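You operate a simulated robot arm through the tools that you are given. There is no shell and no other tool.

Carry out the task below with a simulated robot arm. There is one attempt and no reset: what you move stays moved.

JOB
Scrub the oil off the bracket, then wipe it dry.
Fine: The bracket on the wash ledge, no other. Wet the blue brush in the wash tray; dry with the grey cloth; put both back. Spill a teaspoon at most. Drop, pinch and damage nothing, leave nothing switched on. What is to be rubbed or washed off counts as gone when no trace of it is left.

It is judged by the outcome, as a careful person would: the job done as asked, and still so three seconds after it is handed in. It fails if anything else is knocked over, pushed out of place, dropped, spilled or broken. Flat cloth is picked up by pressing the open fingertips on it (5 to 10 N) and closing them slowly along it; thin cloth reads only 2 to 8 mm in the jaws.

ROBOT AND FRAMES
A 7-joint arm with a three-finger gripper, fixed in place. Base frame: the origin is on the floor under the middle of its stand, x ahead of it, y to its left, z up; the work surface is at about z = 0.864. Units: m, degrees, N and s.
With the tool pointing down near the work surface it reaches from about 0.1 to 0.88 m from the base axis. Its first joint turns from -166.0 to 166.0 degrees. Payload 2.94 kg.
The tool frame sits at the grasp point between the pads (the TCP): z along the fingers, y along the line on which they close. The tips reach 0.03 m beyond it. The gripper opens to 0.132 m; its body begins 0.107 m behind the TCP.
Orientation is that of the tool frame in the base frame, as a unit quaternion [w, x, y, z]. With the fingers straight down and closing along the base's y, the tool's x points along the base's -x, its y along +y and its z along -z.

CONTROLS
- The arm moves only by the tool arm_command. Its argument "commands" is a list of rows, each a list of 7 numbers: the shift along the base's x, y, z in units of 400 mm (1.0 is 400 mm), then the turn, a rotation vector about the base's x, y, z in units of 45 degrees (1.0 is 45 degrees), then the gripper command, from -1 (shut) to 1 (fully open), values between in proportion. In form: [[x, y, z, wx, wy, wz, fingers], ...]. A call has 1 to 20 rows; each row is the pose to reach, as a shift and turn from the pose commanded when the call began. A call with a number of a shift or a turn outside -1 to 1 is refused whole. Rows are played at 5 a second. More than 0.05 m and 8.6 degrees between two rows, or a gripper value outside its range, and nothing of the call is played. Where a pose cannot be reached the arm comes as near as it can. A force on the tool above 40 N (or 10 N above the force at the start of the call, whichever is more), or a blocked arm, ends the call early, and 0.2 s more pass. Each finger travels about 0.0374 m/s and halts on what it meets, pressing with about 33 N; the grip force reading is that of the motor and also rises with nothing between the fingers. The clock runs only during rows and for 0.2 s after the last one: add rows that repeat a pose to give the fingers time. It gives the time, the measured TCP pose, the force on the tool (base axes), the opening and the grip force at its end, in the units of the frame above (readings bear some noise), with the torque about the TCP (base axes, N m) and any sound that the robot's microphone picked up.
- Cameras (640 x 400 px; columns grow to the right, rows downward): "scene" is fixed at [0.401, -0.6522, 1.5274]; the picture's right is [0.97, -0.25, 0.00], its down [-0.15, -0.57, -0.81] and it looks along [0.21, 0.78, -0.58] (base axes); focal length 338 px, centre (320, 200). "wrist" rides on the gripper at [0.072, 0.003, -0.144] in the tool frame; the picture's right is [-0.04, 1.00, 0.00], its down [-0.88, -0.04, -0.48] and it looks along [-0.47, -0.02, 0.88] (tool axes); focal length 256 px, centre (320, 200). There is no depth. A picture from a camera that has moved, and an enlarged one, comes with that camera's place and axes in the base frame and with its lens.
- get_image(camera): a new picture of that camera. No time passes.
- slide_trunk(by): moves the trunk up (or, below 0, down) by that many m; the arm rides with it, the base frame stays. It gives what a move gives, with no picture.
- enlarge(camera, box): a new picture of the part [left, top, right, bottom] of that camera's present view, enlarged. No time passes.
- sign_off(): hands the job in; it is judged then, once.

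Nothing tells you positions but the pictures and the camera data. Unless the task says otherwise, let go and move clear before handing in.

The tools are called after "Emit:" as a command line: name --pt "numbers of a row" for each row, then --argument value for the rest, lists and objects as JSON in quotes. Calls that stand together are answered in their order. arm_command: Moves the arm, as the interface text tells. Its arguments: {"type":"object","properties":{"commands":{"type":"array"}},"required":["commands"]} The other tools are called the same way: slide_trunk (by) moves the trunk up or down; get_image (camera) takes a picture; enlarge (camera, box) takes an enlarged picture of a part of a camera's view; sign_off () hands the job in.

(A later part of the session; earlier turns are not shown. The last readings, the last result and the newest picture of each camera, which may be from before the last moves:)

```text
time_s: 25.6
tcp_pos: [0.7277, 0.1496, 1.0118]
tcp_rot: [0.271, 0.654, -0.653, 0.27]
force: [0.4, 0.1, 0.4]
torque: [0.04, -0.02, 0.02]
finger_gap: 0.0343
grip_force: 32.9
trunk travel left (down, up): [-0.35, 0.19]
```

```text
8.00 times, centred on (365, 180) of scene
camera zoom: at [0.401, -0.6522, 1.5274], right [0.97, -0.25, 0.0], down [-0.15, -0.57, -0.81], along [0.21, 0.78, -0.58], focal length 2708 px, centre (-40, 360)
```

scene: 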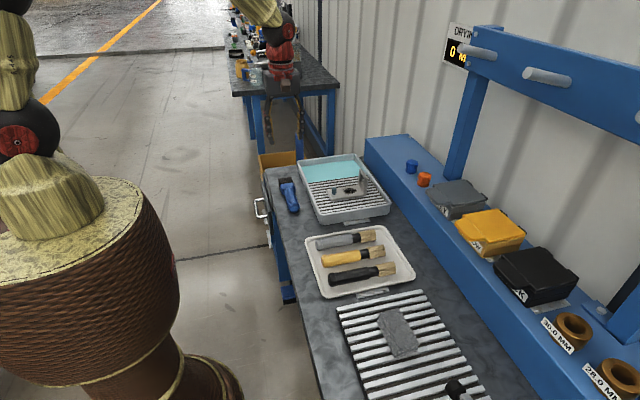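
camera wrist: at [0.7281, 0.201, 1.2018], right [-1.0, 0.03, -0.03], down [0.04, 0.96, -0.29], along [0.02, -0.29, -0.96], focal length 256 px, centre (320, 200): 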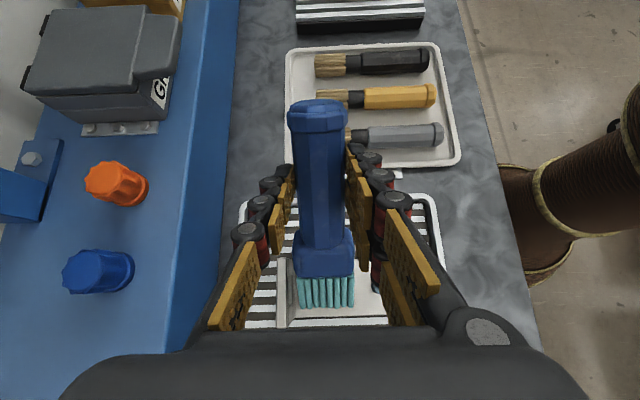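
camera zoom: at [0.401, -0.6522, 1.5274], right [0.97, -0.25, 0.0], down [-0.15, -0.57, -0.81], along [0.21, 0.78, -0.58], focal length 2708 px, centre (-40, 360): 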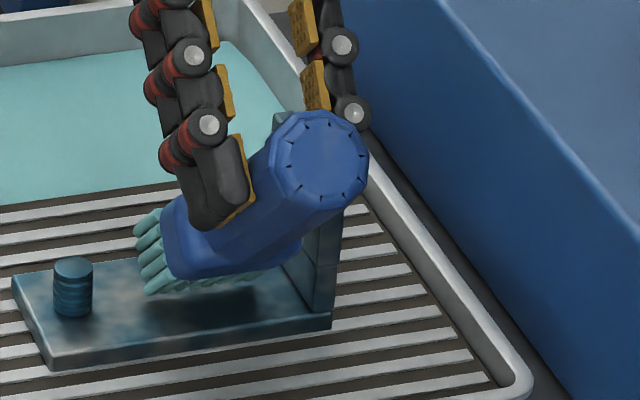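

Contact force is low now; let me lift 4 cm to inspect what oil remains.

Emit:
arm_command --pt "0 0 0.04 0 0 0 -0.8" --pt "0 0 0.08 0 0 0 -0.8" --pt "0 0.03 0.12 0 0 0 -0.8" --pt "0 0.03 0.12 0 0 0 -0.8"

Emit:
enlarge --camera "wrist" --box '[240, 220, 400, 330]'

Emit:
enlarge --camera "scene" --box '[330, 165, 380, 205]'

```text
time_s: 26.6
tcp_pos: [0.728, 0.1633, 1.0608]
tcp_rot: [-0.272, -0.653, 0.654, -0.269]
force: [0.1, -0.3, -1.0]
torque: [-0.03, -0.01, 0.02]
finger_gap: 0.0346
grip_force: 33.1
trunk travel left (down, up): [-0.35, 0.19]
```

```text
3.64 times, centred on (320, 275) of wrist
camera zoom: at [0.7248, 0.2151, 1.2131], right [-1.0, 0.03, -0.03], down [0.04, 0.96, -0.29], along [0.02, -0.29, -0.96], focal length 931 px, centre (320, -73)
```

zoom: 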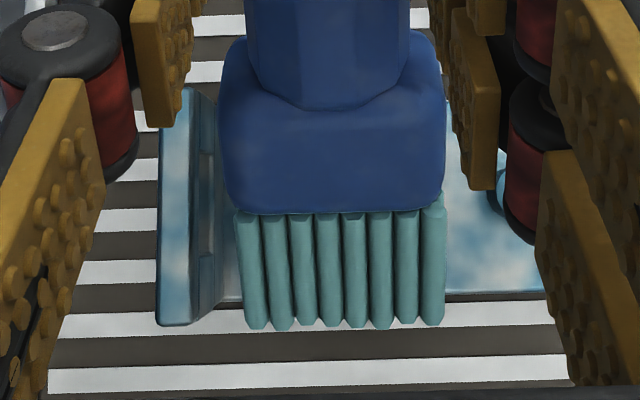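

```text
10.00 times, centred on (355, 185) of scene
camera zoom: at [0.401, -0.6522, 1.5274], right [0.97, -0.25, 0.0], down [-0.15, -0.57, -0.81], along [0.21, 0.78, -0.58], focal length 3385 px, centre (-30, 350)
```

zoom: 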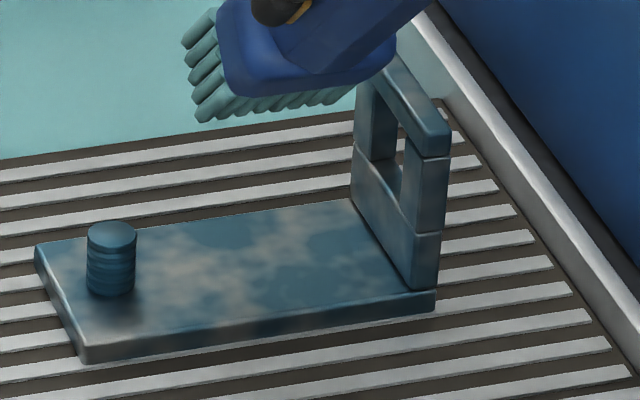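

The oil patch appears gone, with only a mottled water film. Let me look more closely for any remaining dark trace.

Emit:
enlarge --camera "scene" --box '[342, 180, 372, 200]'

Emit:
get_image --camera "scene"

```text
16.00 times, centred on (357, 190) of scene
camera zoom: at [0.401, -0.6522, 1.5274], right [0.97, -0.25, 0.0], down [-0.15, -0.57, -0.81], along [0.21, 0.78, -0.58], focal length 5416 px, centre (-272, 360)
```

zoom: 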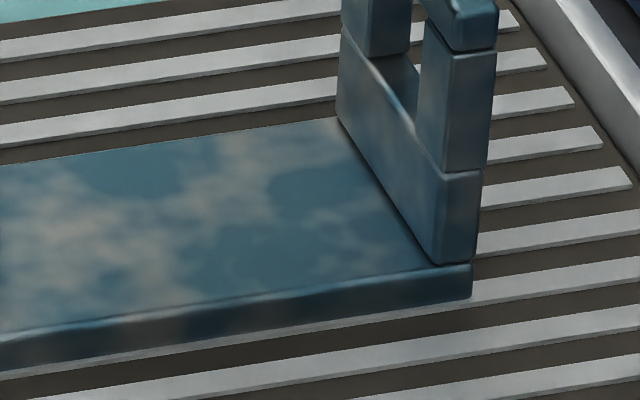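

```text
taken
```

scene: 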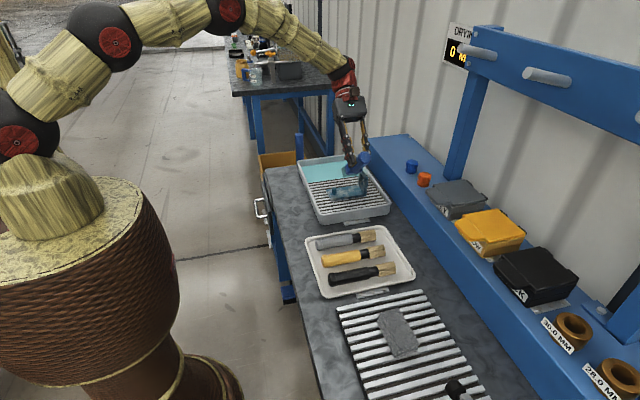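

No dark trace is visible, but to be certain I'll do another scrub pass over the whole patch with a bit more pressure.

Emit:
arm_command --pt "0 -0.015 -0.05 0 0 0 -0.8" --pt "0 -0.03 -0.1 0 0 0 -0.8" --pt "0 -0.03 -0.122 0 0 0 -0.8" --pt "0 -0.03 -0.125 0 0 0 -0.8" --pt "0 -0.055 -0.126 0 0 0 -0.8" --pt "0 -0.08 -0.126 0 0 0 -0.8" --pt "0 -0.055 -0.126 0 0 0 -0.8" --pt "0 -0.03 -0.126 0 0 0 -0.8" --pt "0 -0.005 -0.126 0 0 0 -0.8" --pt "0 0.015 -0.126 0 0 0 -0.8" --pt "0 -0.005 -0.126 0 0 0 -0.8" --pt "0 -0.03 -0.126 0 0 0 -0.8"

```text
time_s: 29.2
tcp_pos: [0.7286, 0.1513, 1.0102]
tcp_rot: [-0.271, -0.653, 0.654, -0.27]
force: [0.0, 1.4, 4.9]
torque: [0.52, -0.07, 0.02]
finger_gap: 0.0343
grip_force: 33.4
trunk travel left (down, up): [-0.35, 0.19]
```

Contact is steady at about 5 N. Continuing strokes offset toward the stud side and the upright side.

Emit:
arm_command --pt "-0.01 -0.025 0 0 0 0 -0.8" --pt "-0.02 -0.05 0 0 0 0 -0.8" --pt "-0.02 -0.025 0 0 0 0 -0.8" --pt "-0.02 0 0 0 0 0 -0.8" --pt "-0.02 0.025 0 0 0 0 -0.8" --pt "-0.02 0.045 0 0 0 0 -0.8" --pt "-0.02 0.025 0 0 0 0 -0.8" --pt "-0.01 0 0 0 0 0 -0.8" --pt "0 -0.025 0 0 0 0 -0.8" --pt "0.01 -0.05 0 0 0 0 -0.8" --pt "0.01 -0.025 0 0 0 0 -0.8" --pt "0.01 0 0 0 0 0 -0.8" --pt "0.01 0.025 0 0 0 0 -0.8" --pt "0.01 0.045 0 0 0 0 -0.8" --pt "0.01 0.025 0 0 0 0 -0.8" --pt "0 0 0 0 0 0 -0.8"

Emit:
enlarge --camera "scene" --box '[330, 155, 400, 205]'

```text
time_s: 32.6
tcp_pos: [0.7277, 0.1506, 1.0105]
tcp_rot: [-0.272, -0.653, 0.653, -0.271]
force: [-0.9, -0.4, -1.6]
torque: [-0.01, -0.01, 0.01]
finger_gap: 0.0344
grip_force: 32.5
trunk travel left (down, up): [-0.35, 0.19]
```

```text
8.00 times, centred on (365, 180) of scene
camera zoom: at [0.401, -0.6522, 1.5274], right [0.97, -0.25, 0.0], down [-0.15, -0.57, -0.81], along [0.21, 0.78, -0.58], focal length 2708 px, centre (-40, 360)
```

zoom: 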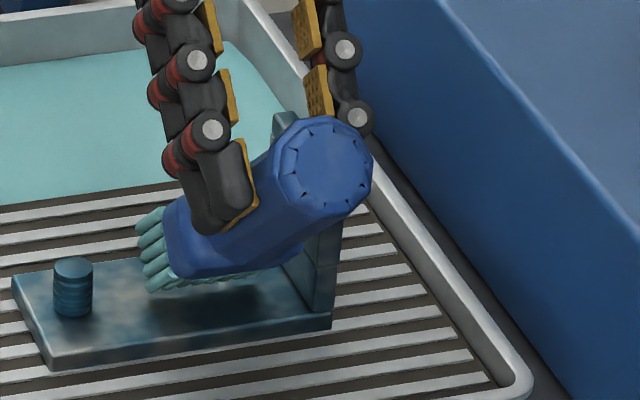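

The force dropped to zero as the brush crept slightly in the grip. I'll lift and inspect again with the brush moved clear over the water.

Emit:
arm_command --pt "0 0 0.04 0 0 0 -0.8" --pt "0 0 0.1 0 0 0 -0.8" --pt "0 0.05 0.15 0 0 0 -0.8" --pt "0 0.15 0.17 0 0 0 -0.8" --pt "0 0.25 0.17 0 0 0 -0.8" --pt "0 0.35 0.17 0 0 0 -0.8" --pt "0 0.4 0.17 0 0 0 -0.8" --pt "0 0.4 0.17 0 0 0 -0.8"

Emit:
enlarge --camera "wrist" --box '[220, 80, 440, 330]'

Emit:
enlarge --camera "scene" --box '[325, 165, 375, 205]'

Emit:
enlarge --camera "scene" --box '[270, 120, 410, 230]'

```text
time_s: 34.4
tcp_pos: [0.7275, 0.3091, 1.0769]
tcp_rot: [-0.271, -0.653, 0.654, -0.27]
force: [-0.7, 0.4, -0.9]
torque: [0.01, 0.01, -0.01]
finger_gap: 0.034
grip_force: 33.3
trunk travel left (down, up): [-0.35, 0.19]
```

```text
1.60 times, centred on (330, 205) of wrist
camera zoom: at [0.7243, 0.3611, 1.2292], right [-1.0, 0.03, -0.03], down [0.04, 0.96, -0.29], along [0.02, -0.29, -0.96], focal length 410 px, centre (304, 192)
```

zoom: 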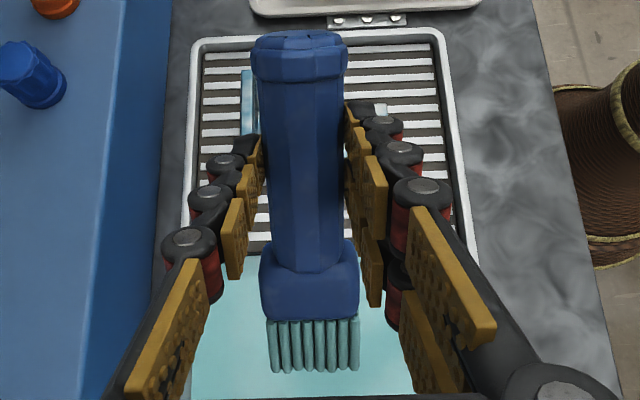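

```text
10.00 times, centred on (350, 185) of scene
camera zoom: at [0.401, -0.6522, 1.5274], right [0.97, -0.25, 0.0], down [-0.15, -0.57, -0.81], along [0.21, 0.78, -0.58], focal length 3385 px, centre (20, 350)
```

zoom: 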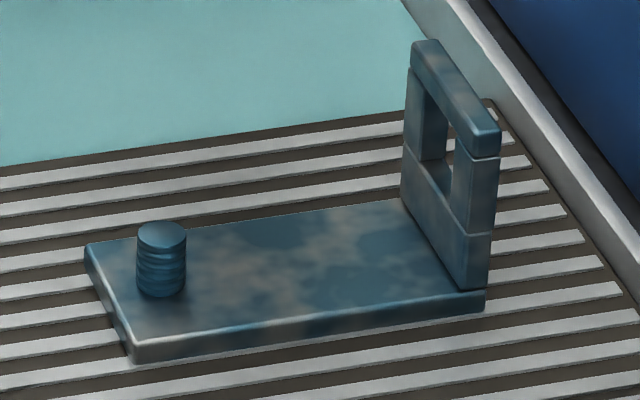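

```text
3.64 times, centred on (340, 175) of scene
camera zoom: at [0.401, -0.6522, 1.5274], right [0.97, -0.25, 0.0], down [-0.15, -0.57, -0.81], along [0.21, 0.78, -0.58], focal length 1231 px, centre (247, 291)
```

zoom: 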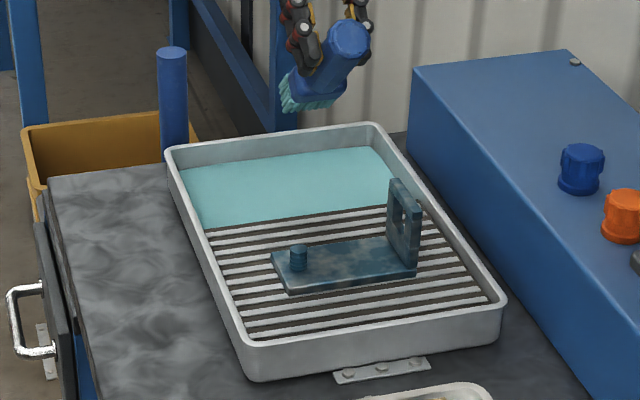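

The oil is gone and the bracket hasn't moved (same pixels as at the start); only a water film remains. I'll let the brush drip over the water for 4 s before returning it.

Emit:
arm_command --pt "0 0 -0.03 0 0 0 -0.8" --pt "0 0 -0.06 0 0 0 -0.8" --pt "0 0 -0.06 0 0 0 -0.8" --pt "0 0 -0.06 0 0 0 -0.8" --pt "0 0 -0.06 0 0 0 -0.8" --pt "0 0 -0.06 0 0 0 -0.8" --pt "0 0 -0.06 0 0 0 -0.8" --pt "0 0 -0.06 0 0 0 -0.8" --pt "0 0 -0.06 0 0 0 -0.8" --pt "0 0 -0.06 0 0 0 -0.8" --pt "0 0 -0.06 0 0 0 -0.8" --pt "0 0 -0.06 0 0 0 -0.8" --pt "0 0 -0.06 0 0 0 -0.8" --pt "0 0 -0.06 0 0 0 -0.8" --pt "0 0 -0.06 0 0 0 -0.8" --pt "0 0 -0.06 0 0 0 -0.8" --pt "0 0 -0.06 0 0 0 -0.8" --pt "0 0 -0.06 0 0 0 -0.8" --pt "0 0 -0.06 0 0 0 -0.8" --pt "0 0 -0.06 0 0 0 -0.8"

Emit:
enlarge --camera "wrist" --box '[240, 80, 400, 330]'

Emit:
enlarge --camera "scene" --box '[300, 110, 400, 220]'

```text
time_s: 38.6
tcp_pos: [0.727, 0.3112, 1.053]
tcp_rot: [0.27, 0.654, -0.653, 0.271]
force: [-0.3, 0.3, -0.5]
torque: [-0.03, 0.0, -0.02]
finger_gap: 0.0341
grip_force: 32.9
trunk travel left (down, up): [-0.35, 0.19]
```

```text
1.60 times, centred on (320, 205) of wrist
camera zoom: at [0.7244, 0.3618, 1.2055], right [-1.0, 0.03, -0.03], down [0.04, 0.96, -0.29], along [0.02, -0.29, -0.96], focal length 410 px, centre (320, 192)
```

zoom: 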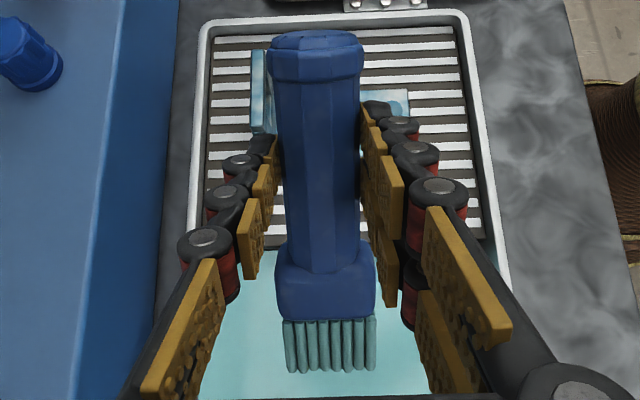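

```text
3.64 times, centred on (350, 165) of scene
camera zoom: at [0.401, -0.6522, 1.5274], right [0.97, -0.25, 0.0], down [-0.15, -0.57, -0.81], along [0.21, 0.78, -0.58], focal length 1231 px, centre (211, 327)
```

zoom: 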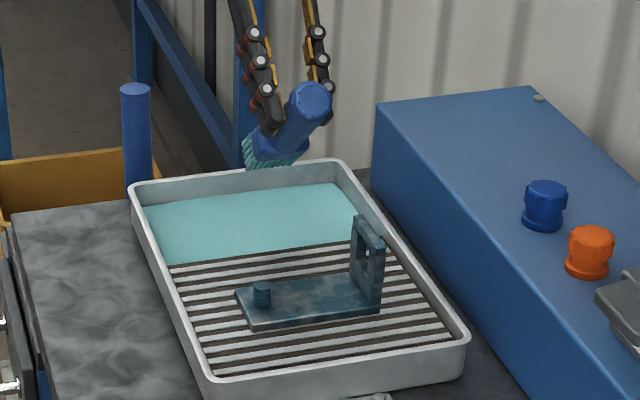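

No drips are visible. I'll return the brush to level above its home spot (0.538, 0.246).

Emit:
arm_command --pt "0 0 0.05 0.1 0 0 -0.8" --pt "-0.04 -0.02 0.07 0.2 0 0 -0.8" --pt "-0.1 -0.04 0.08 0.35 0 0 -0.8" --pt "-0.17 -0.06 0.08 0.5 0 0 -0.8" --pt "-0.24 -0.08 0.08 0.65 0 0 -0.8" --pt "-0.32 -0.11 0.08 0.8 0 0 -0.8" --pt "-0.4 -0.14 0.06 0.92 0 0 -0.8" --pt "-0.473 -0.162 0.03 1.0 0 0 -0.8" --pt "-0.473 -0.162 0.03 1.0 0 0 -0.8"

Emit:
get_image --camera "wrist"

Emit:
enlarge --camera "scene" --box '[240, 110, 400, 230]'

```text
time_s: 40.6
tcp_pos: [0.5389, 0.2446, 1.0654]
tcp_rot: [0.0, -0.707, 0.707, 0.0]
force: [-1.2, 0.2, -0.5]
torque: [0.01, 0.0, 0.04]
finger_gap: 0.0343
grip_force: 32.9
trunk travel left (down, up): [-0.35, 0.19]
```

```text
taken
camera wrist: at [0.5364, 0.1744, 1.2083], right [-1.0, 0.04, 0.0], down [0.04, 0.88, 0.48], along [0.02, 0.48, -0.88], focal length 256 px, centre (320, 200)
```

wrist: 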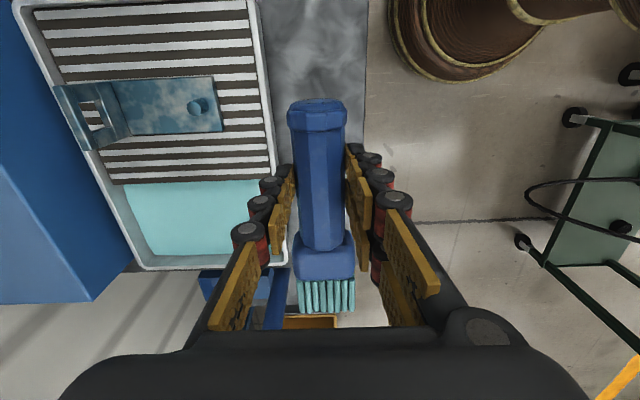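

```text
3.33 times, centred on (320, 170) of scene
camera zoom: at [0.401, -0.6522, 1.5274], right [0.97, -0.25, 0.0], down [-0.15, -0.57, -0.81], along [0.21, 0.78, -0.58], focal length 1128 px, centre (320, 300)
```

zoom: 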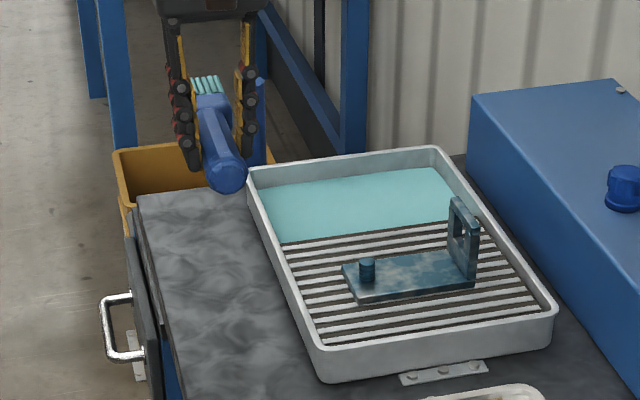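

The brush has crept about 3° bristles-up in the grip; I'll tilt back 3° to make it level and lower toward its home spot.

Emit:
arm_command --pt "-0.002 0.004 -0.08 -0.03 0 0 -0.8" --pt "-0.002 0.004 -0.16 -0.07 0 0 -0.8" --pt "-0.002 0.004 -0.24 -0.07 0 0 -0.8" --pt "-0.002 0.004 -0.32 -0.07 0 0 -0.8" --pt "-0.002 0.004 -0.37 -0.07 0 0 -0.8" --pt "-0.002 0.004 -0.385 -0.07 0 0 -0.8" --pt "-0.002 0.004 -0.385 -0.07 0 0 -0.8"

Emit:
get_image --camera "wrist"

Emit:
enlarge --camera "scene" --box '[260, 150, 340, 220]'

```text
time_s: 42.2
tcp_pos: [0.5373, 0.2471, 0.9117]
tcp_rot: [-0.02, -0.707, 0.707, -0.02]
force: [0.3, 0.5, -1.0]
torque: [0.0, -0.04, -0.01]
finger_gap: 0.0345
grip_force: 33.1
trunk travel left (down, up): [-0.35, 0.19]
```

```text
taken
camera wrist: at [0.5342, 0.1839, 1.0589], right [-1.0, 0.04, 0.0], down [0.04, 0.9, 0.43], along [0.02, 0.43, -0.9], focal length 256 px, centre (320, 200)
```

wrist: 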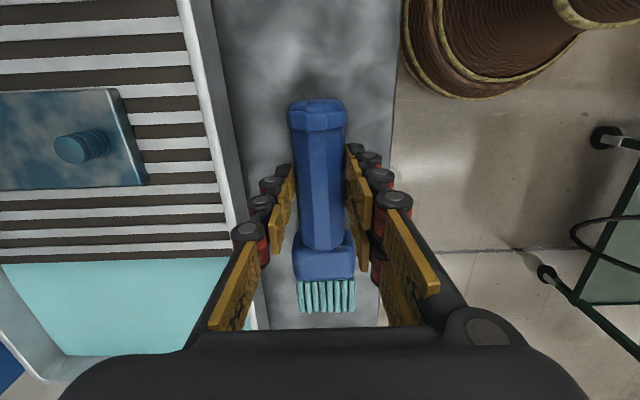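

```text
5.71 times, centred on (300, 185) of scene
camera zoom: at [0.401, -0.6522, 1.5274], right [0.97, -0.25, 0.0], down [-0.15, -0.57, -0.81], along [0.21, 0.78, -0.58], focal length 1934 px, centre (434, 286)
```

zoom: 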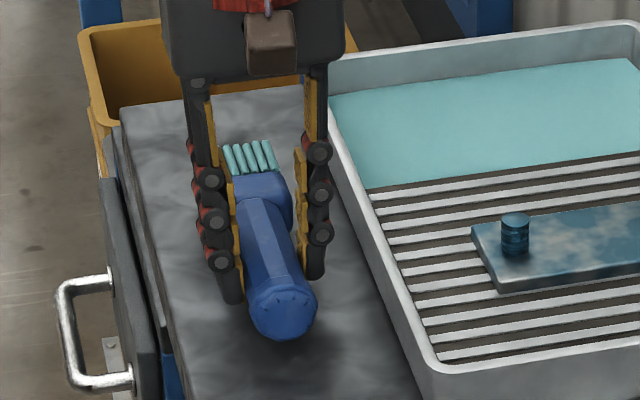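

Lowering the last centimetre in small steps, watching for contact.

Emit:
arm_command --pt "0 0 -0.008 0 0 0 -0.8" --pt "0 0 -0.016 0 0 0 -0.8" --pt "0 0 -0.022 0 0 0 -0.8" --pt "0 0 -0.022 0 0 0 -0.8"

```text
time_s: 43.2
tcp_pos: [0.5377, 0.2475, 0.9031]
tcp_rot: [0.019, 0.707, -0.706, 0.021]
force: [0.1, 0.5, -1.1]
torque: [-0.04, 0.02, 0.01]
finger_gap: 0.0344
grip_force: 32.5
trunk travel left (down, up): [-0.35, 0.19]
```

Emit:
arm_command --pt "0 0 -0.003 0 0 0 -0.8" --pt "0 0 -0.007 0 0 0 -0.8" --pt "0 0 -0.007 0 0 0 -0.8"

Emit:
enlarge --camera "scene" --box '[260, 150, 340, 220]'

```text
time_s: 44.0
tcp_pos: [0.5388, 0.2476, 0.9013]
tcp_rot: [-0.019, -0.707, 0.707, -0.019]
force: [-0.2, -2.7, 7.1]
torque: [0.31, 0.02, 0.04]
finger_gap: 0.0344
grip_force: 32.9
trunk travel left (down, up): [-0.35, 0.19]
```

```text
5.71 times, centred on (300, 185) of scene
camera zoom: at [0.401, -0.6522, 1.5274], right [0.97, -0.25, 0.0], down [-0.15, -0.57, -0.81], along [0.21, 0.78, -0.58], focal length 1934 px, centre (434, 286)
```

zoom: 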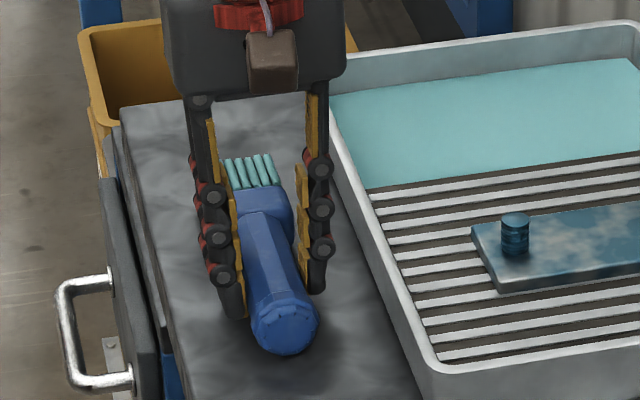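

The brush is resting on the bench (7 N at the head side). Opening the fingers slowly to 50 mm.

Emit:
arm_command --pt "0 0 0 0 0 0 -0.5" --pt "0 0 0 0 0 0 -0.4" --pt "0 0 0 0 0 0 -0.3" --pt "0 0 0 0 0 0 -0.24" --pt "0 0 0 0 0 0 -0.24"

Emit:
get_image --camera "wrist"

```text
time_s: 45.2
tcp_pos: [0.5375, 0.2475, 0.9002]
tcp_rot: [-0.02, -0.706, 0.707, -0.02]
force: [-0.4, -0.2, 0.8]
torque: [0.0, 0.01, -0.01]
finger_gap: 0.0505
grip_force: 0.1
trunk travel left (down, up): [-0.35, 0.19]
```

```text
taken
camera wrist: at [0.5346, 0.1848, 1.0473], right [-1.0, 0.04, 0.0], down [0.04, 0.9, 0.43], along [0.02, 0.43, -0.9], focal length 256 px, centre (320, 200)
```

wrist: 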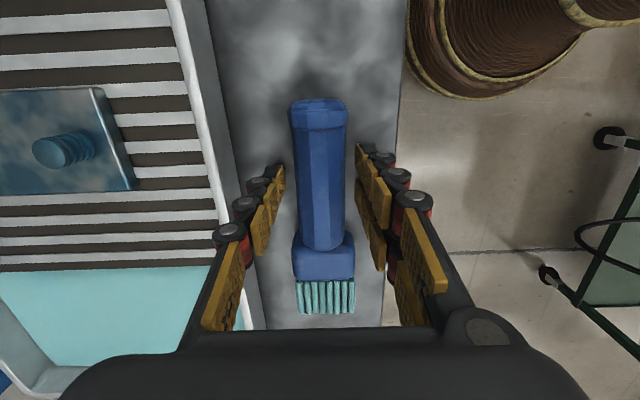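

Released cleanly. Lifting straight up and clear, then I'll check the brush's resting spot.

Emit:
arm_command --pt "0 0 0.04 0 0 0 -0.24" --pt "0 0 0.1 0 0 0 -0.24" --pt "0 0 0.18 0.02 0 0 -0.24" --pt "0 0 0.28 0.07 0 0 -0.24" --pt "0 0 0.38 0.07 0 0 -0.24" --pt "0 0 0.48 0.07 0 0 0" --pt "0 0 0.58 0.07 0 0 0"

Emit:
get_image --camera "wrist"

Emit:
enlarge --camera "scene" --box '[265, 165, 315, 225]'

Emit:
enlarge --camera "scene" --box '[325, 165, 375, 205]'

```text
time_s: 46.8
tcp_pos: [0.539, 0.2454, 1.1334]
tcp_rot: [0.001, -0.707, 0.707, 0.0]
force: [0.3, -1.0, 0.0]
torque: [0.02, -0.06, 0.0]
finger_gap: 0.0661
grip_force: 0.3
trunk travel left (down, up): [-0.35, 0.19]
```

```text
taken
camera wrist: at [0.5352, 0.1744, 1.2759], right [-1.0, 0.04, 0.0], down [0.04, 0.88, 0.48], along [0.02, 0.47, -0.88], focal length 256 px, centre (320, 200)
```

wrist: 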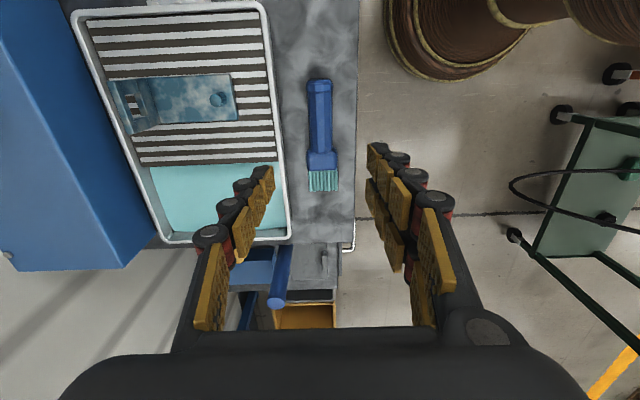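

```text
6.67 times, centred on (290, 195) of scene
camera zoom: at [0.401, -0.6522, 1.5274], right [0.97, -0.25, 0.0], down [-0.15, -0.57, -0.81], along [0.21, 0.78, -0.58], focal length 2256 px, centre (520, 233)
```

zoom: 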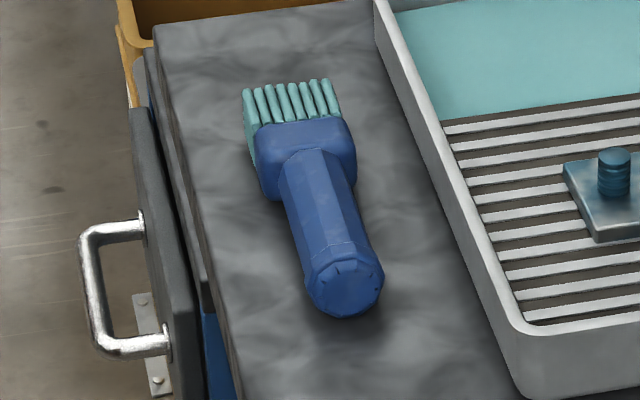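

```text
10.00 times, centred on (350, 185) of scene
camera zoom: at [0.401, -0.6522, 1.5274], right [0.97, -0.25, 0.0], down [-0.15, -0.57, -0.81], along [0.21, 0.78, -0.58], focal length 3385 px, centre (20, 350)
```

zoom: 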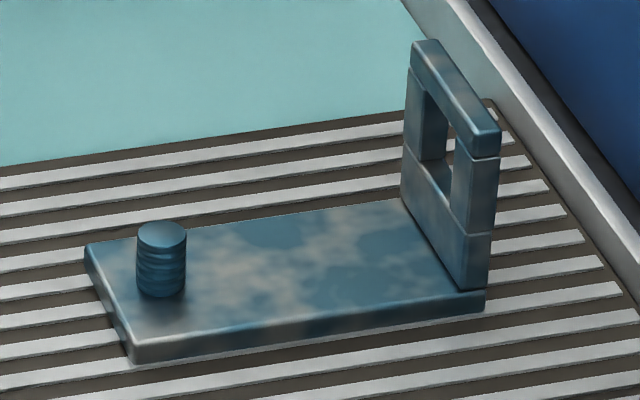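

The brush is back exactly where it was, and the bracket is unmoved. Next I'll travel above the grey cloth on the ribbed mat, around (0.65, −0.31), at a safe height.

Emit:
arm_command --pt "0.02 -0.1 0 0 0 0 0.3" --pt "0.04 -0.2 0 0 0 0 0.5" --pt "0.06 -0.3 0 0 0 0 0.5" --pt "0.08 -0.4 0 0 0 0 0.5" --pt "0.1 -0.5 0 0 0 0 0.5" --pt "0.12 -0.6 0 0 0 0 0.5" --pt "0.14 -0.7 0 0 0 0 0.5" --pt "0.16 -0.8 0 0 0 0 0.5" --pt "0.18 -0.9 0 0 0 0 0.5" --pt "0.2 -1.0 0 0 0 0 0.5" --pt "0.2 -1.0 0 0 0 0 0.5"

Emit:
get_image --camera "wrist"

Emit:
get_image --camera "scene"

```text
time_s: 49.2
tcp_pos: [0.6188, -0.1531, 1.132]
tcp_rot: [0.0, 0.708, -0.707, 0.0]
force: [-0.9, -0.7, 0.1]
torque: [-0.02, 0.02, 0.02]
finger_gap: 0.099
grip_force: 0.0
trunk travel left (down, up): [-0.35, 0.19]
```

```text
taken
camera wrist: at [0.6155, -0.2243, 1.2747], right [-1.0, 0.04, 0.0], down [0.04, 0.88, 0.48], along [0.02, 0.48, -0.88], focal length 256 px, centre (320, 200)
```

wrist: 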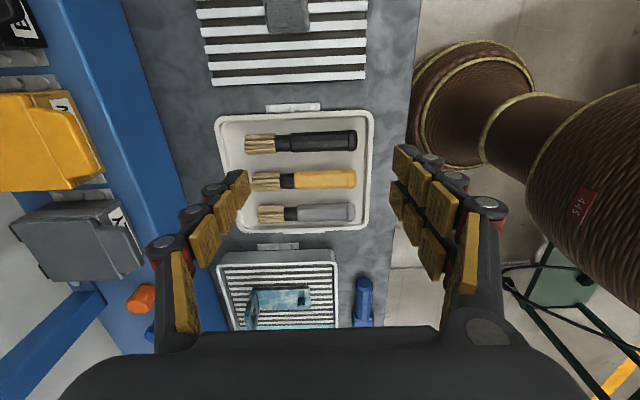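

```text
taken
```

scene: 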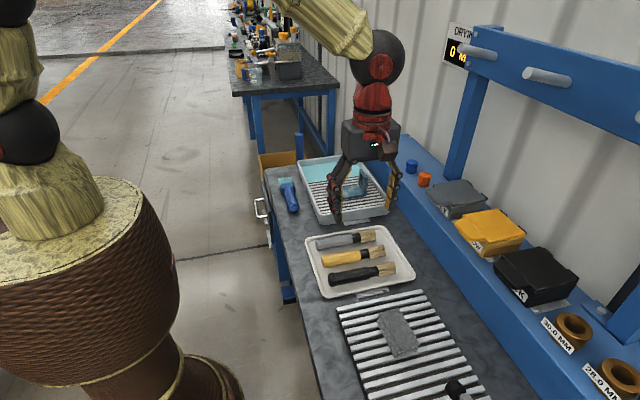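

Continuing to a spot directly over the cloth.

Emit:
arm_command --pt "0.016 -0.08 0 0 0 0 0.5" --pt "0.032 -0.16 0 0 0 0 0.5" --pt "0.048 -0.24 0 0 0 0 0.5" --pt "0.064 -0.32 0 0 0 0 0.5" --pt "0.078 -0.4 0 0 0 0 0.5" --pt "0.078 -0.4 0 0 0 0 0.5"

Emit:
get_image --camera "wrist"

Emit:
get_image --camera "scene"

```text
time_s: 50.6
tcp_pos: [0.6487, -0.3119, 1.1311]
tcp_rot: [0.0, 0.707, -0.707, 0.001]
force: [0.3, 0.4, -0.4]
torque: [-0.01, -0.02, -0.03]
finger_gap: 0.099
grip_force: 0.1
trunk travel left (down, up): [-0.35, 0.19]
```

```text
taken
camera wrist: at [0.6456, -0.383, 1.2755], right [-1.0, 0.04, 0.0], down [0.04, 0.88, 0.48], along [0.02, 0.48, -0.88], focal length 256 px, centre (320, 200)
```

wrist: 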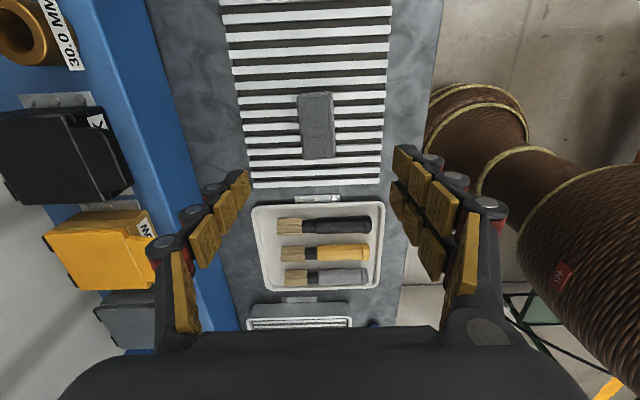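

```text
taken
```

scene: 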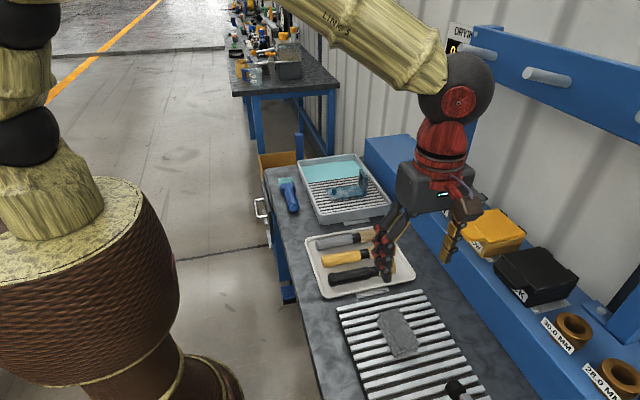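

The cloth is a folded pad about 45 mm (x) × 90 mm (y), centred near (0.653, −0.298). Taking a closer look.

Emit:
enlarge --camera "wrist" --box '[270, 70, 370, 180]'

Emit:
enlarge --camera "scene" --box '[375, 300, 425, 365]'

```text
3.64 times, centred on (320, 125) of wrist
camera zoom: at [0.6456, -0.383, 1.2755], right [-1.0, 0.04, 0.0], down [0.04, 0.88, 0.48], along [0.02, 0.48, -0.88], focal length 931 px, centre (320, 473)
```

zoom: 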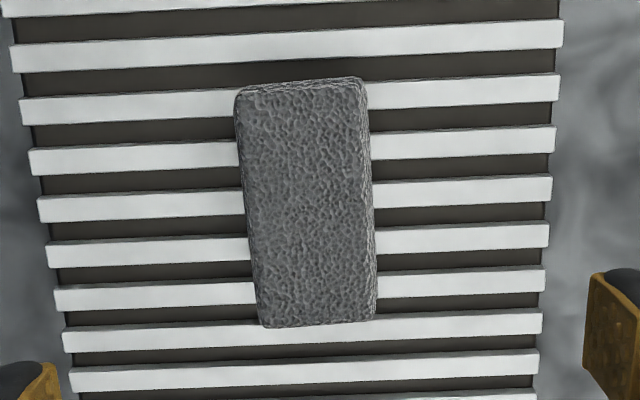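

```text
6.15 times, centred on (400, 332) of scene
camera zoom: at [0.401, -0.6522, 1.5274], right [0.97, -0.25, 0.0], down [-0.15, -0.57, -0.81], along [0.21, 0.78, -0.58], focal length 2083 px, centre (-172, -615)
```

zoom: 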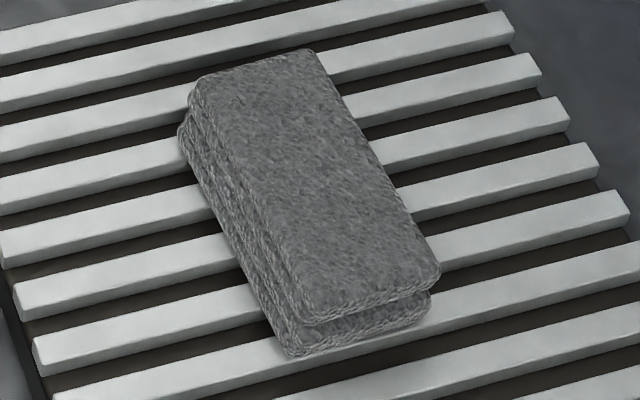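

The pad is a doubled cloth about 47 × 93 mm. I'll grip it near its −y end (around y −0.316) so the +y end sticks out for wiping between stud and upright. Descending to z≈0.96 first with the fingers 85 mm apart.

Emit:
arm_command --pt "0.005 -0.005 -0.1 0 0 0 0.3" --pt "0.011 -0.01 -0.2 0 0 0 0.3" --pt "0.011 -0.01 -0.3 0 0 0 0.3" --pt "0.011 -0.01 -0.38 0 0 0 0.3" --pt "0.011 -0.01 -0.42 0 0 0 0.3" --pt "0.011 -0.01 -0.42 0 0 0 0.3"

Emit:
get_image --camera "wrist"

Emit:
enlarge --camera "scene" --box '[330, 220, 470, 400]'

```text
time_s: 52.0
tcp_pos: [0.654, -0.315, 0.9647]
tcp_rot: [0.0, -0.707, 0.707, -0.001]
force: [0.5, -0.2, -1.2]
torque: [0.0, -0.01, -0.01]
finger_gap: 0.086
grip_force: 0.0
trunk travel left (down, up): [-0.35, 0.19]
```

```text
taken
camera wrist: at [0.6502, -0.3867, 1.1078], right [-1.0, 0.04, 0.0], down [0.04, 0.88, 0.48], along [0.02, 0.48, -0.88], focal length 256 px, centre (320, 200)
```

wrist: 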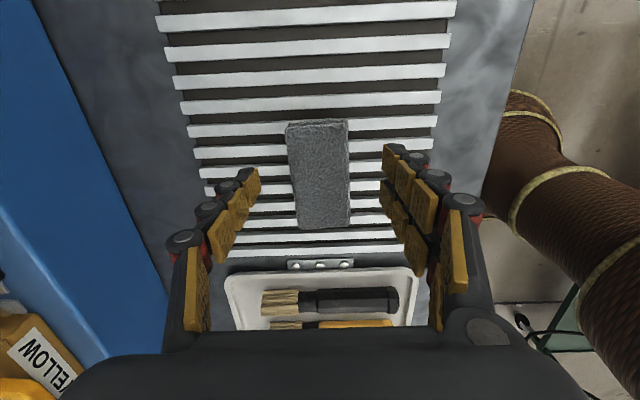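

```text
2.22 times, centred on (400, 310) of scene
camera zoom: at [0.401, -0.6522, 1.5274], right [0.97, -0.25, 0.0], down [-0.15, -0.57, -0.81], along [0.21, 0.78, -0.58], focal length 752 px, centre (142, -44)
```

zoom: 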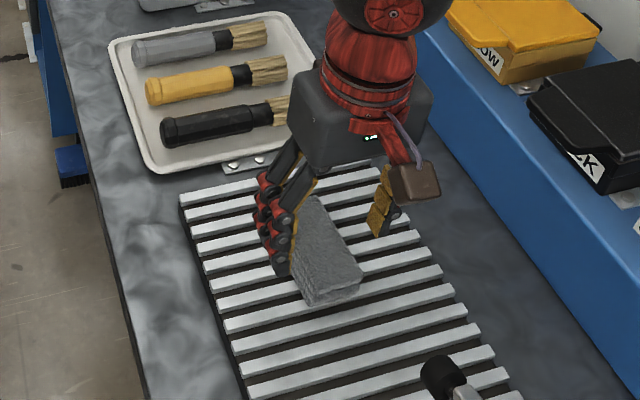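

Well aligned: the grip line falls near the pad's −y end. Descending further, to z≈0.922.

Emit:
arm_command --pt "0 0 -0.04 0 0 0 0.2" --pt "0 0 -0.08 0 0 0 0.1" --pt "0 0 -0.107 0 0 0 0.1" --pt "0 0 -0.107 0 0 0 0.1"

Emit:
enlarge --camera "wrist" --box '[220, 100, 420, 260]'

Emit:
enlarge --camera "scene" --box '[360, 290, 430, 365]'

```text
time_s: 53.0
tcp_pos: [0.6551, -0.3178, 0.9224]
tcp_rot: [0.0, -0.707, 0.707, 0.0]
force: [0.4, 0.7, 0.4]
torque: [0.01, -0.01, 0.02]
finger_gap: 0.0729
grip_force: 0.1
trunk travel left (down, up): [-0.35, 0.19]
```

```text
2.50 times, centred on (320, 180) of wrist
camera zoom: at [0.6515, -0.3889, 1.065], right [-1.0, 0.04, 0.0], down [0.04, 0.88, 0.48], along [0.02, 0.48, -0.88], focal length 640 px, centre (320, 250)
```

zoom: 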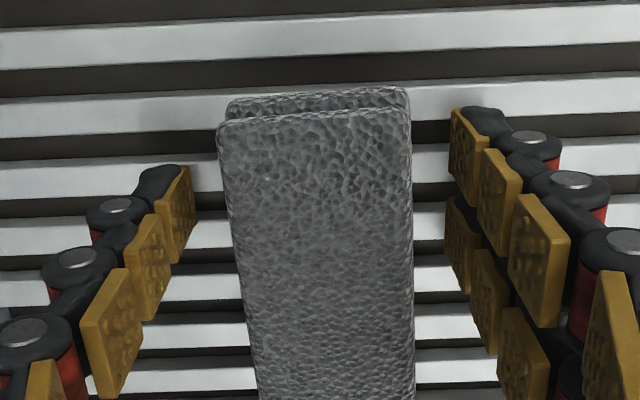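

```text
5.33 times, centred on (395, 328) of scene
camera zoom: at [0.401, -0.6522, 1.5274], right [0.97, -0.25, 0.0], down [-0.15, -0.57, -0.81], along [0.21, 0.78, -0.58], focal length 1805 px, centre (-80, -480)
```

zoom: 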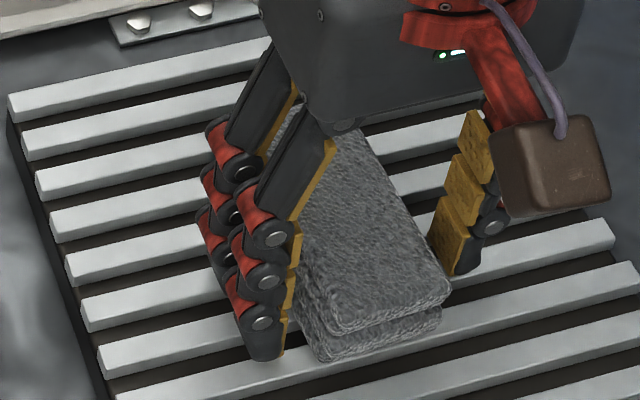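

Centred. Descending to TCP z≈0.910 so the fingertips are on the pad's sides but above its underside.

Emit:
arm_command --pt "0 0 -0.01 0 0 0 0.05" --pt "0 0 -0.02 0 0 0 0.0" --pt "0 0 -0.03 0 0 0 0.0" --pt "0 0 -0.03 0 0 0 0.0"

Emit:
enlarge --camera "wrist" --box '[220, 100, 420, 260]'

Emit:
enlarge --camera "scene" --box '[360, 290, 430, 365]'

```text
time_s: 53.9
tcp_pos: [0.6556, -0.319, 0.9183]
tcp_rot: [-0.002, 0.708, -0.706, 0.004]
force: [-19.9, 7.4, 33.6]
torque: [0.54, 1.89, 0.02]
finger_gap: 0.0674
grip_force: 14.7
trunk travel left (down, up): [-0.35, 0.19]
stopped in row 4: the force on the tool passed its limit at 41 N (the readings are from after the stop); the commanded pose is now the measured one
```

```text
2.50 times, centred on (320, 180) of wrist
camera zoom: at [0.6508, -0.3889, 1.062], right [-1.0, 0.04, -0.01], down [0.04, 0.88, 0.47], along [0.03, 0.47, -0.88], focal length 640 px, centre (320, 250)
```

zoom: 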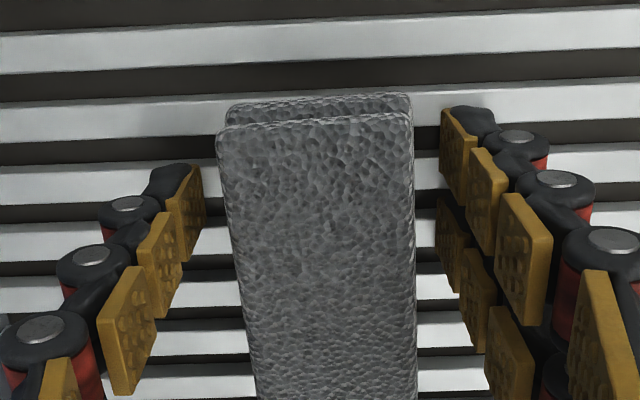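

```text
5.33 times, centred on (395, 328) of scene
camera zoom: at [0.401, -0.6522, 1.5274], right [0.97, -0.25, 0.0], down [-0.15, -0.57, -0.81], along [0.21, 0.78, -0.58], focal length 1805 px, centre (-80, -480)
```

zoom: 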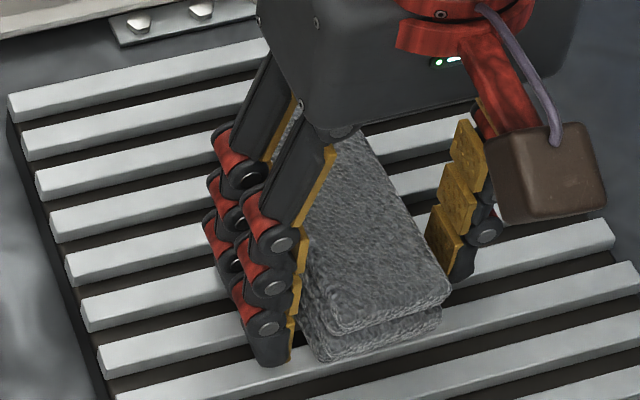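

The fingertips touched the ribs (rib tops are at z≈0.888, higher than I assumed). Raising a little immediately.

Emit:
arm_command --pt "0 0 0.01 0 0 0 0.05" --pt "0 0 0.02 0 0 0 0.05" --pt "0 0 0.02 0 0 0 0.05"

Emit:
enlarge --camera "wrist" --box '[220, 100, 420, 260]'

Emit:
enlarge --camera "scene" --box '[330, 220, 470, 400]'

```text
time_s: 54.7
tcp_pos: [0.6565, -0.3185, 0.9212]
tcp_rot: [-0.001, 0.708, -0.706, 0.003]
force: [-0.2, -0.1, 0.0]
torque: [-0.03, -0.04, 0.02]
finger_gap: 0.0693
grip_force: 0.2
trunk travel left (down, up): [-0.35, 0.19]
```

```text
2.50 times, centred on (320, 180) of wrist
camera zoom: at [0.6534, -0.3898, 1.0647], right [-1.0, 0.04, -0.01], down [0.04, 0.88, 0.47], along [0.03, 0.47, -0.88], focal length 640 px, centre (320, 250)
```

zoom: 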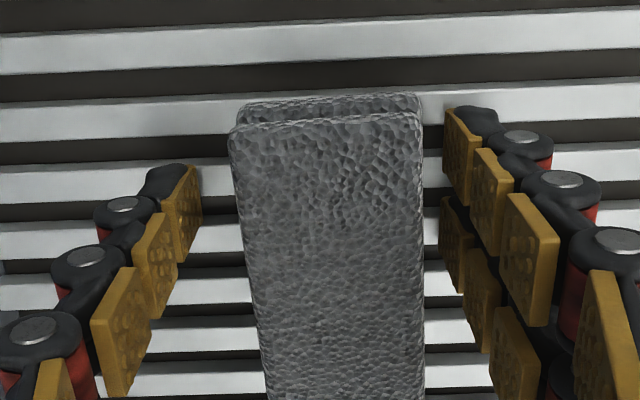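

```text
2.22 times, centred on (400, 310) of scene
camera zoom: at [0.401, -0.6522, 1.5274], right [0.97, -0.25, 0.0], down [-0.15, -0.57, -0.81], along [0.21, 0.78, -0.58], focal length 752 px, centre (142, -44)
```

zoom: 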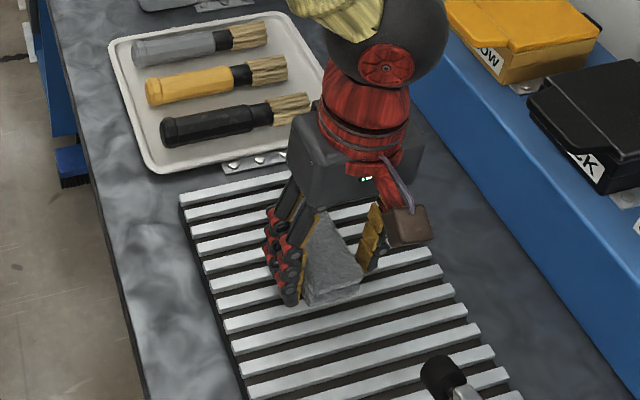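

The mat hasn't moved. I'll rise 3 mm more (tips ~7 mm above the pad's underside) and close slowly on the pad.

Emit:
arm_command --pt "-0.002 0 0.008 0 0 0 0.05" --pt "-0.002 0 0.008 0 0 0 -0.1" --pt "-0.002 0 0.008 0 0 0 -0.2" --pt "-0.002 0 0.008 0 0 0 -0.3" --pt "-0.002 0 0.008 0 0 0 -0.4" --pt "-0.002 0 0.008 0 0 0 -0.5" --pt "-0.002 0 0.008 0 0 0 -0.6" --pt "-0.002 0 0.008 0 0 0 -0.6"

Emit:
enlarge --camera "wrist" --box '[220, 100, 420, 260]'

Emit:
enlarge --camera "scene" --box '[360, 290, 430, 365]'

```text
time_s: 56.5
tcp_pos: [0.6576, -0.3188, 0.9247]
tcp_rot: [0.002, -0.707, 0.708, -0.003]
force: [-0.8, -0.4, 2.0]
torque: [0.04, 0.05, 0.1]
finger_gap: 0.0487
grip_force: 32.9
trunk travel left (down, up): [-0.35, 0.19]
```

```text
2.50 times, centred on (320, 180) of wrist
camera zoom: at [0.6528, -0.3893, 1.0688], right [-1.0, 0.04, -0.01], down [0.03, 0.88, 0.47], along [0.03, 0.47, -0.88], focal length 640 px, centre (320, 250)
```

zoom: 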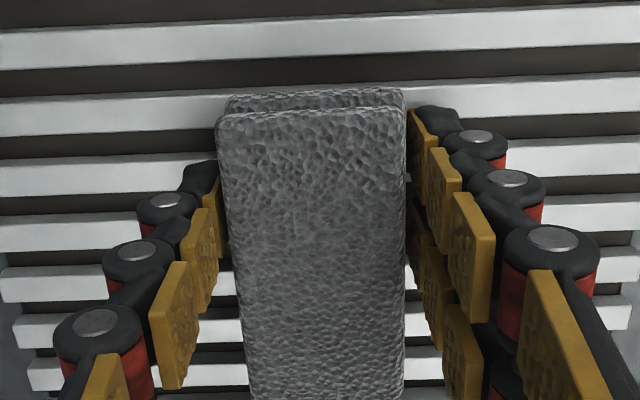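

```text
5.33 times, centred on (395, 328) of scene
camera zoom: at [0.401, -0.6522, 1.5274], right [0.97, -0.25, 0.0], down [-0.15, -0.57, -0.81], along [0.21, 0.78, -0.58], focal length 1805 px, centre (-80, -480)
```

zoom: 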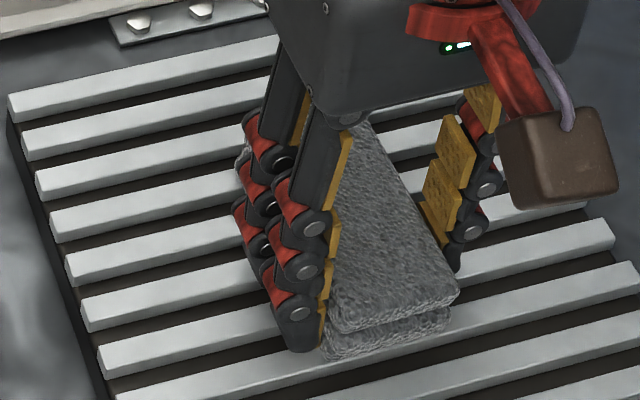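

The pad is held (gap 49 mm, 33 N). Lifting straight up.

Emit:
arm_command --pt "0 0 0.03 0 0 0 -0.6" --pt "0 0 0.08 0 0 0 -0.6" --pt "0 0 0.16 0 0 0 -0.6" --pt "0 0 0.26 0 0 0 -0.6" --pt "0 0 0.36 0 0 0 -0.6" --pt "0 0 0.46 0 0 0 -0.6" --pt "0 0 0.46 0 0 0 -0.6"

Emit:
get_image --camera "wrist"

Emit:
enlarge --camera "scene" --box '[320, 180, 480, 380]'

```text
time_s: 58.1
tcp_pos: [0.6549, -0.3183, 1.1088]
tcp_rot: [0.0, 0.707, -0.707, 0.003]
force: [-1.3, 0.0, -0.3]
torque: [0.0, 0.02, -0.01]
finger_gap: 0.0489
grip_force: 33.4
trunk travel left (down, up): [-0.35, 0.19]
```

```text
taken
camera wrist: at [0.6509, -0.3899, 1.2532], right [-1.0, 0.04, -0.01], down [0.04, 0.88, 0.47], along [0.03, 0.47, -0.88], focal length 256 px, centre (320, 200)
```

wrist: 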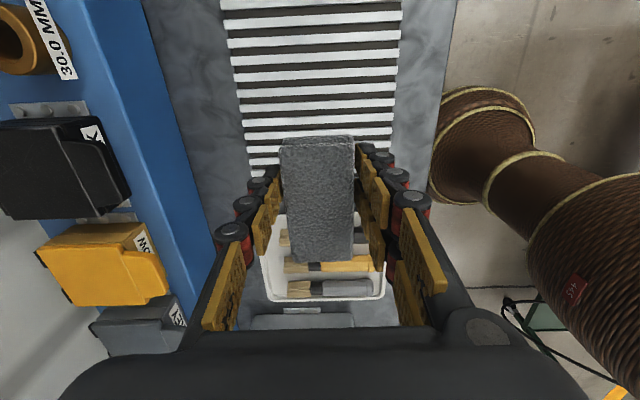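

```text
2.00 times, centred on (400, 280) of scene
camera zoom: at [0.401, -0.6522, 1.5274], right [0.97, -0.25, 0.0], down [-0.15, -0.57, -0.81], along [0.21, 0.78, -0.58], focal length 677 px, centre (160, 40)
```

zoom: 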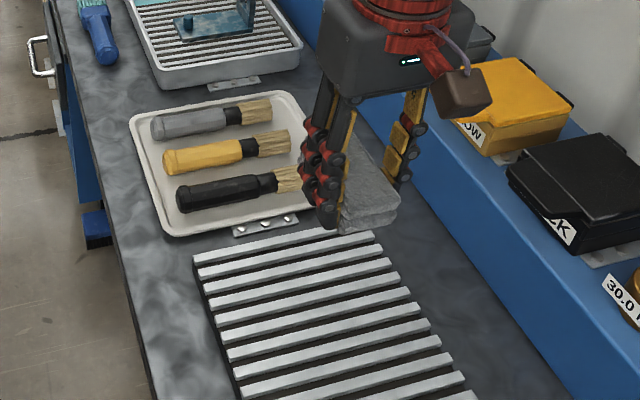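

The pad is held securely, extending toward +y. Carrying it at height to the bracket.

Emit:
arm_command --pt "0.014 0.1 0 0 0 0 -0.6" --pt "0.028 0.2 0 0 0 0 -0.6" --pt "0.042 0.3 0 0 0 0 -0.6" --pt "0.056 0.4 0 0 0 0 -0.6" --pt "0.07 0.5 0 0 0 0 -0.6" --pt "0.084 0.6 0 0 0 0 -0.6" --pt "0.098 0.7 0 0 0 0 -0.6" --pt "0.112 0.8 0 0 0 0 -0.6" --pt "0.126 0.9 0 0 0 0 -0.6" --pt "0.14 1.0 0 0 0 0 -0.6" --pt "0.14 1.0 0 0 0 0 -0.6"

```text
time_s: 60.5
tcp_pos: [0.7133, 0.0833, 1.1105]
tcp_rot: [0.0, 0.707, -0.707, 0.003]
force: [-0.5, 0.6, -0.5]
torque: [0.0, 0.01, 0.0]
finger_gap: 0.049
grip_force: 32.6
trunk travel left (down, up): [-0.35, 0.19]
```

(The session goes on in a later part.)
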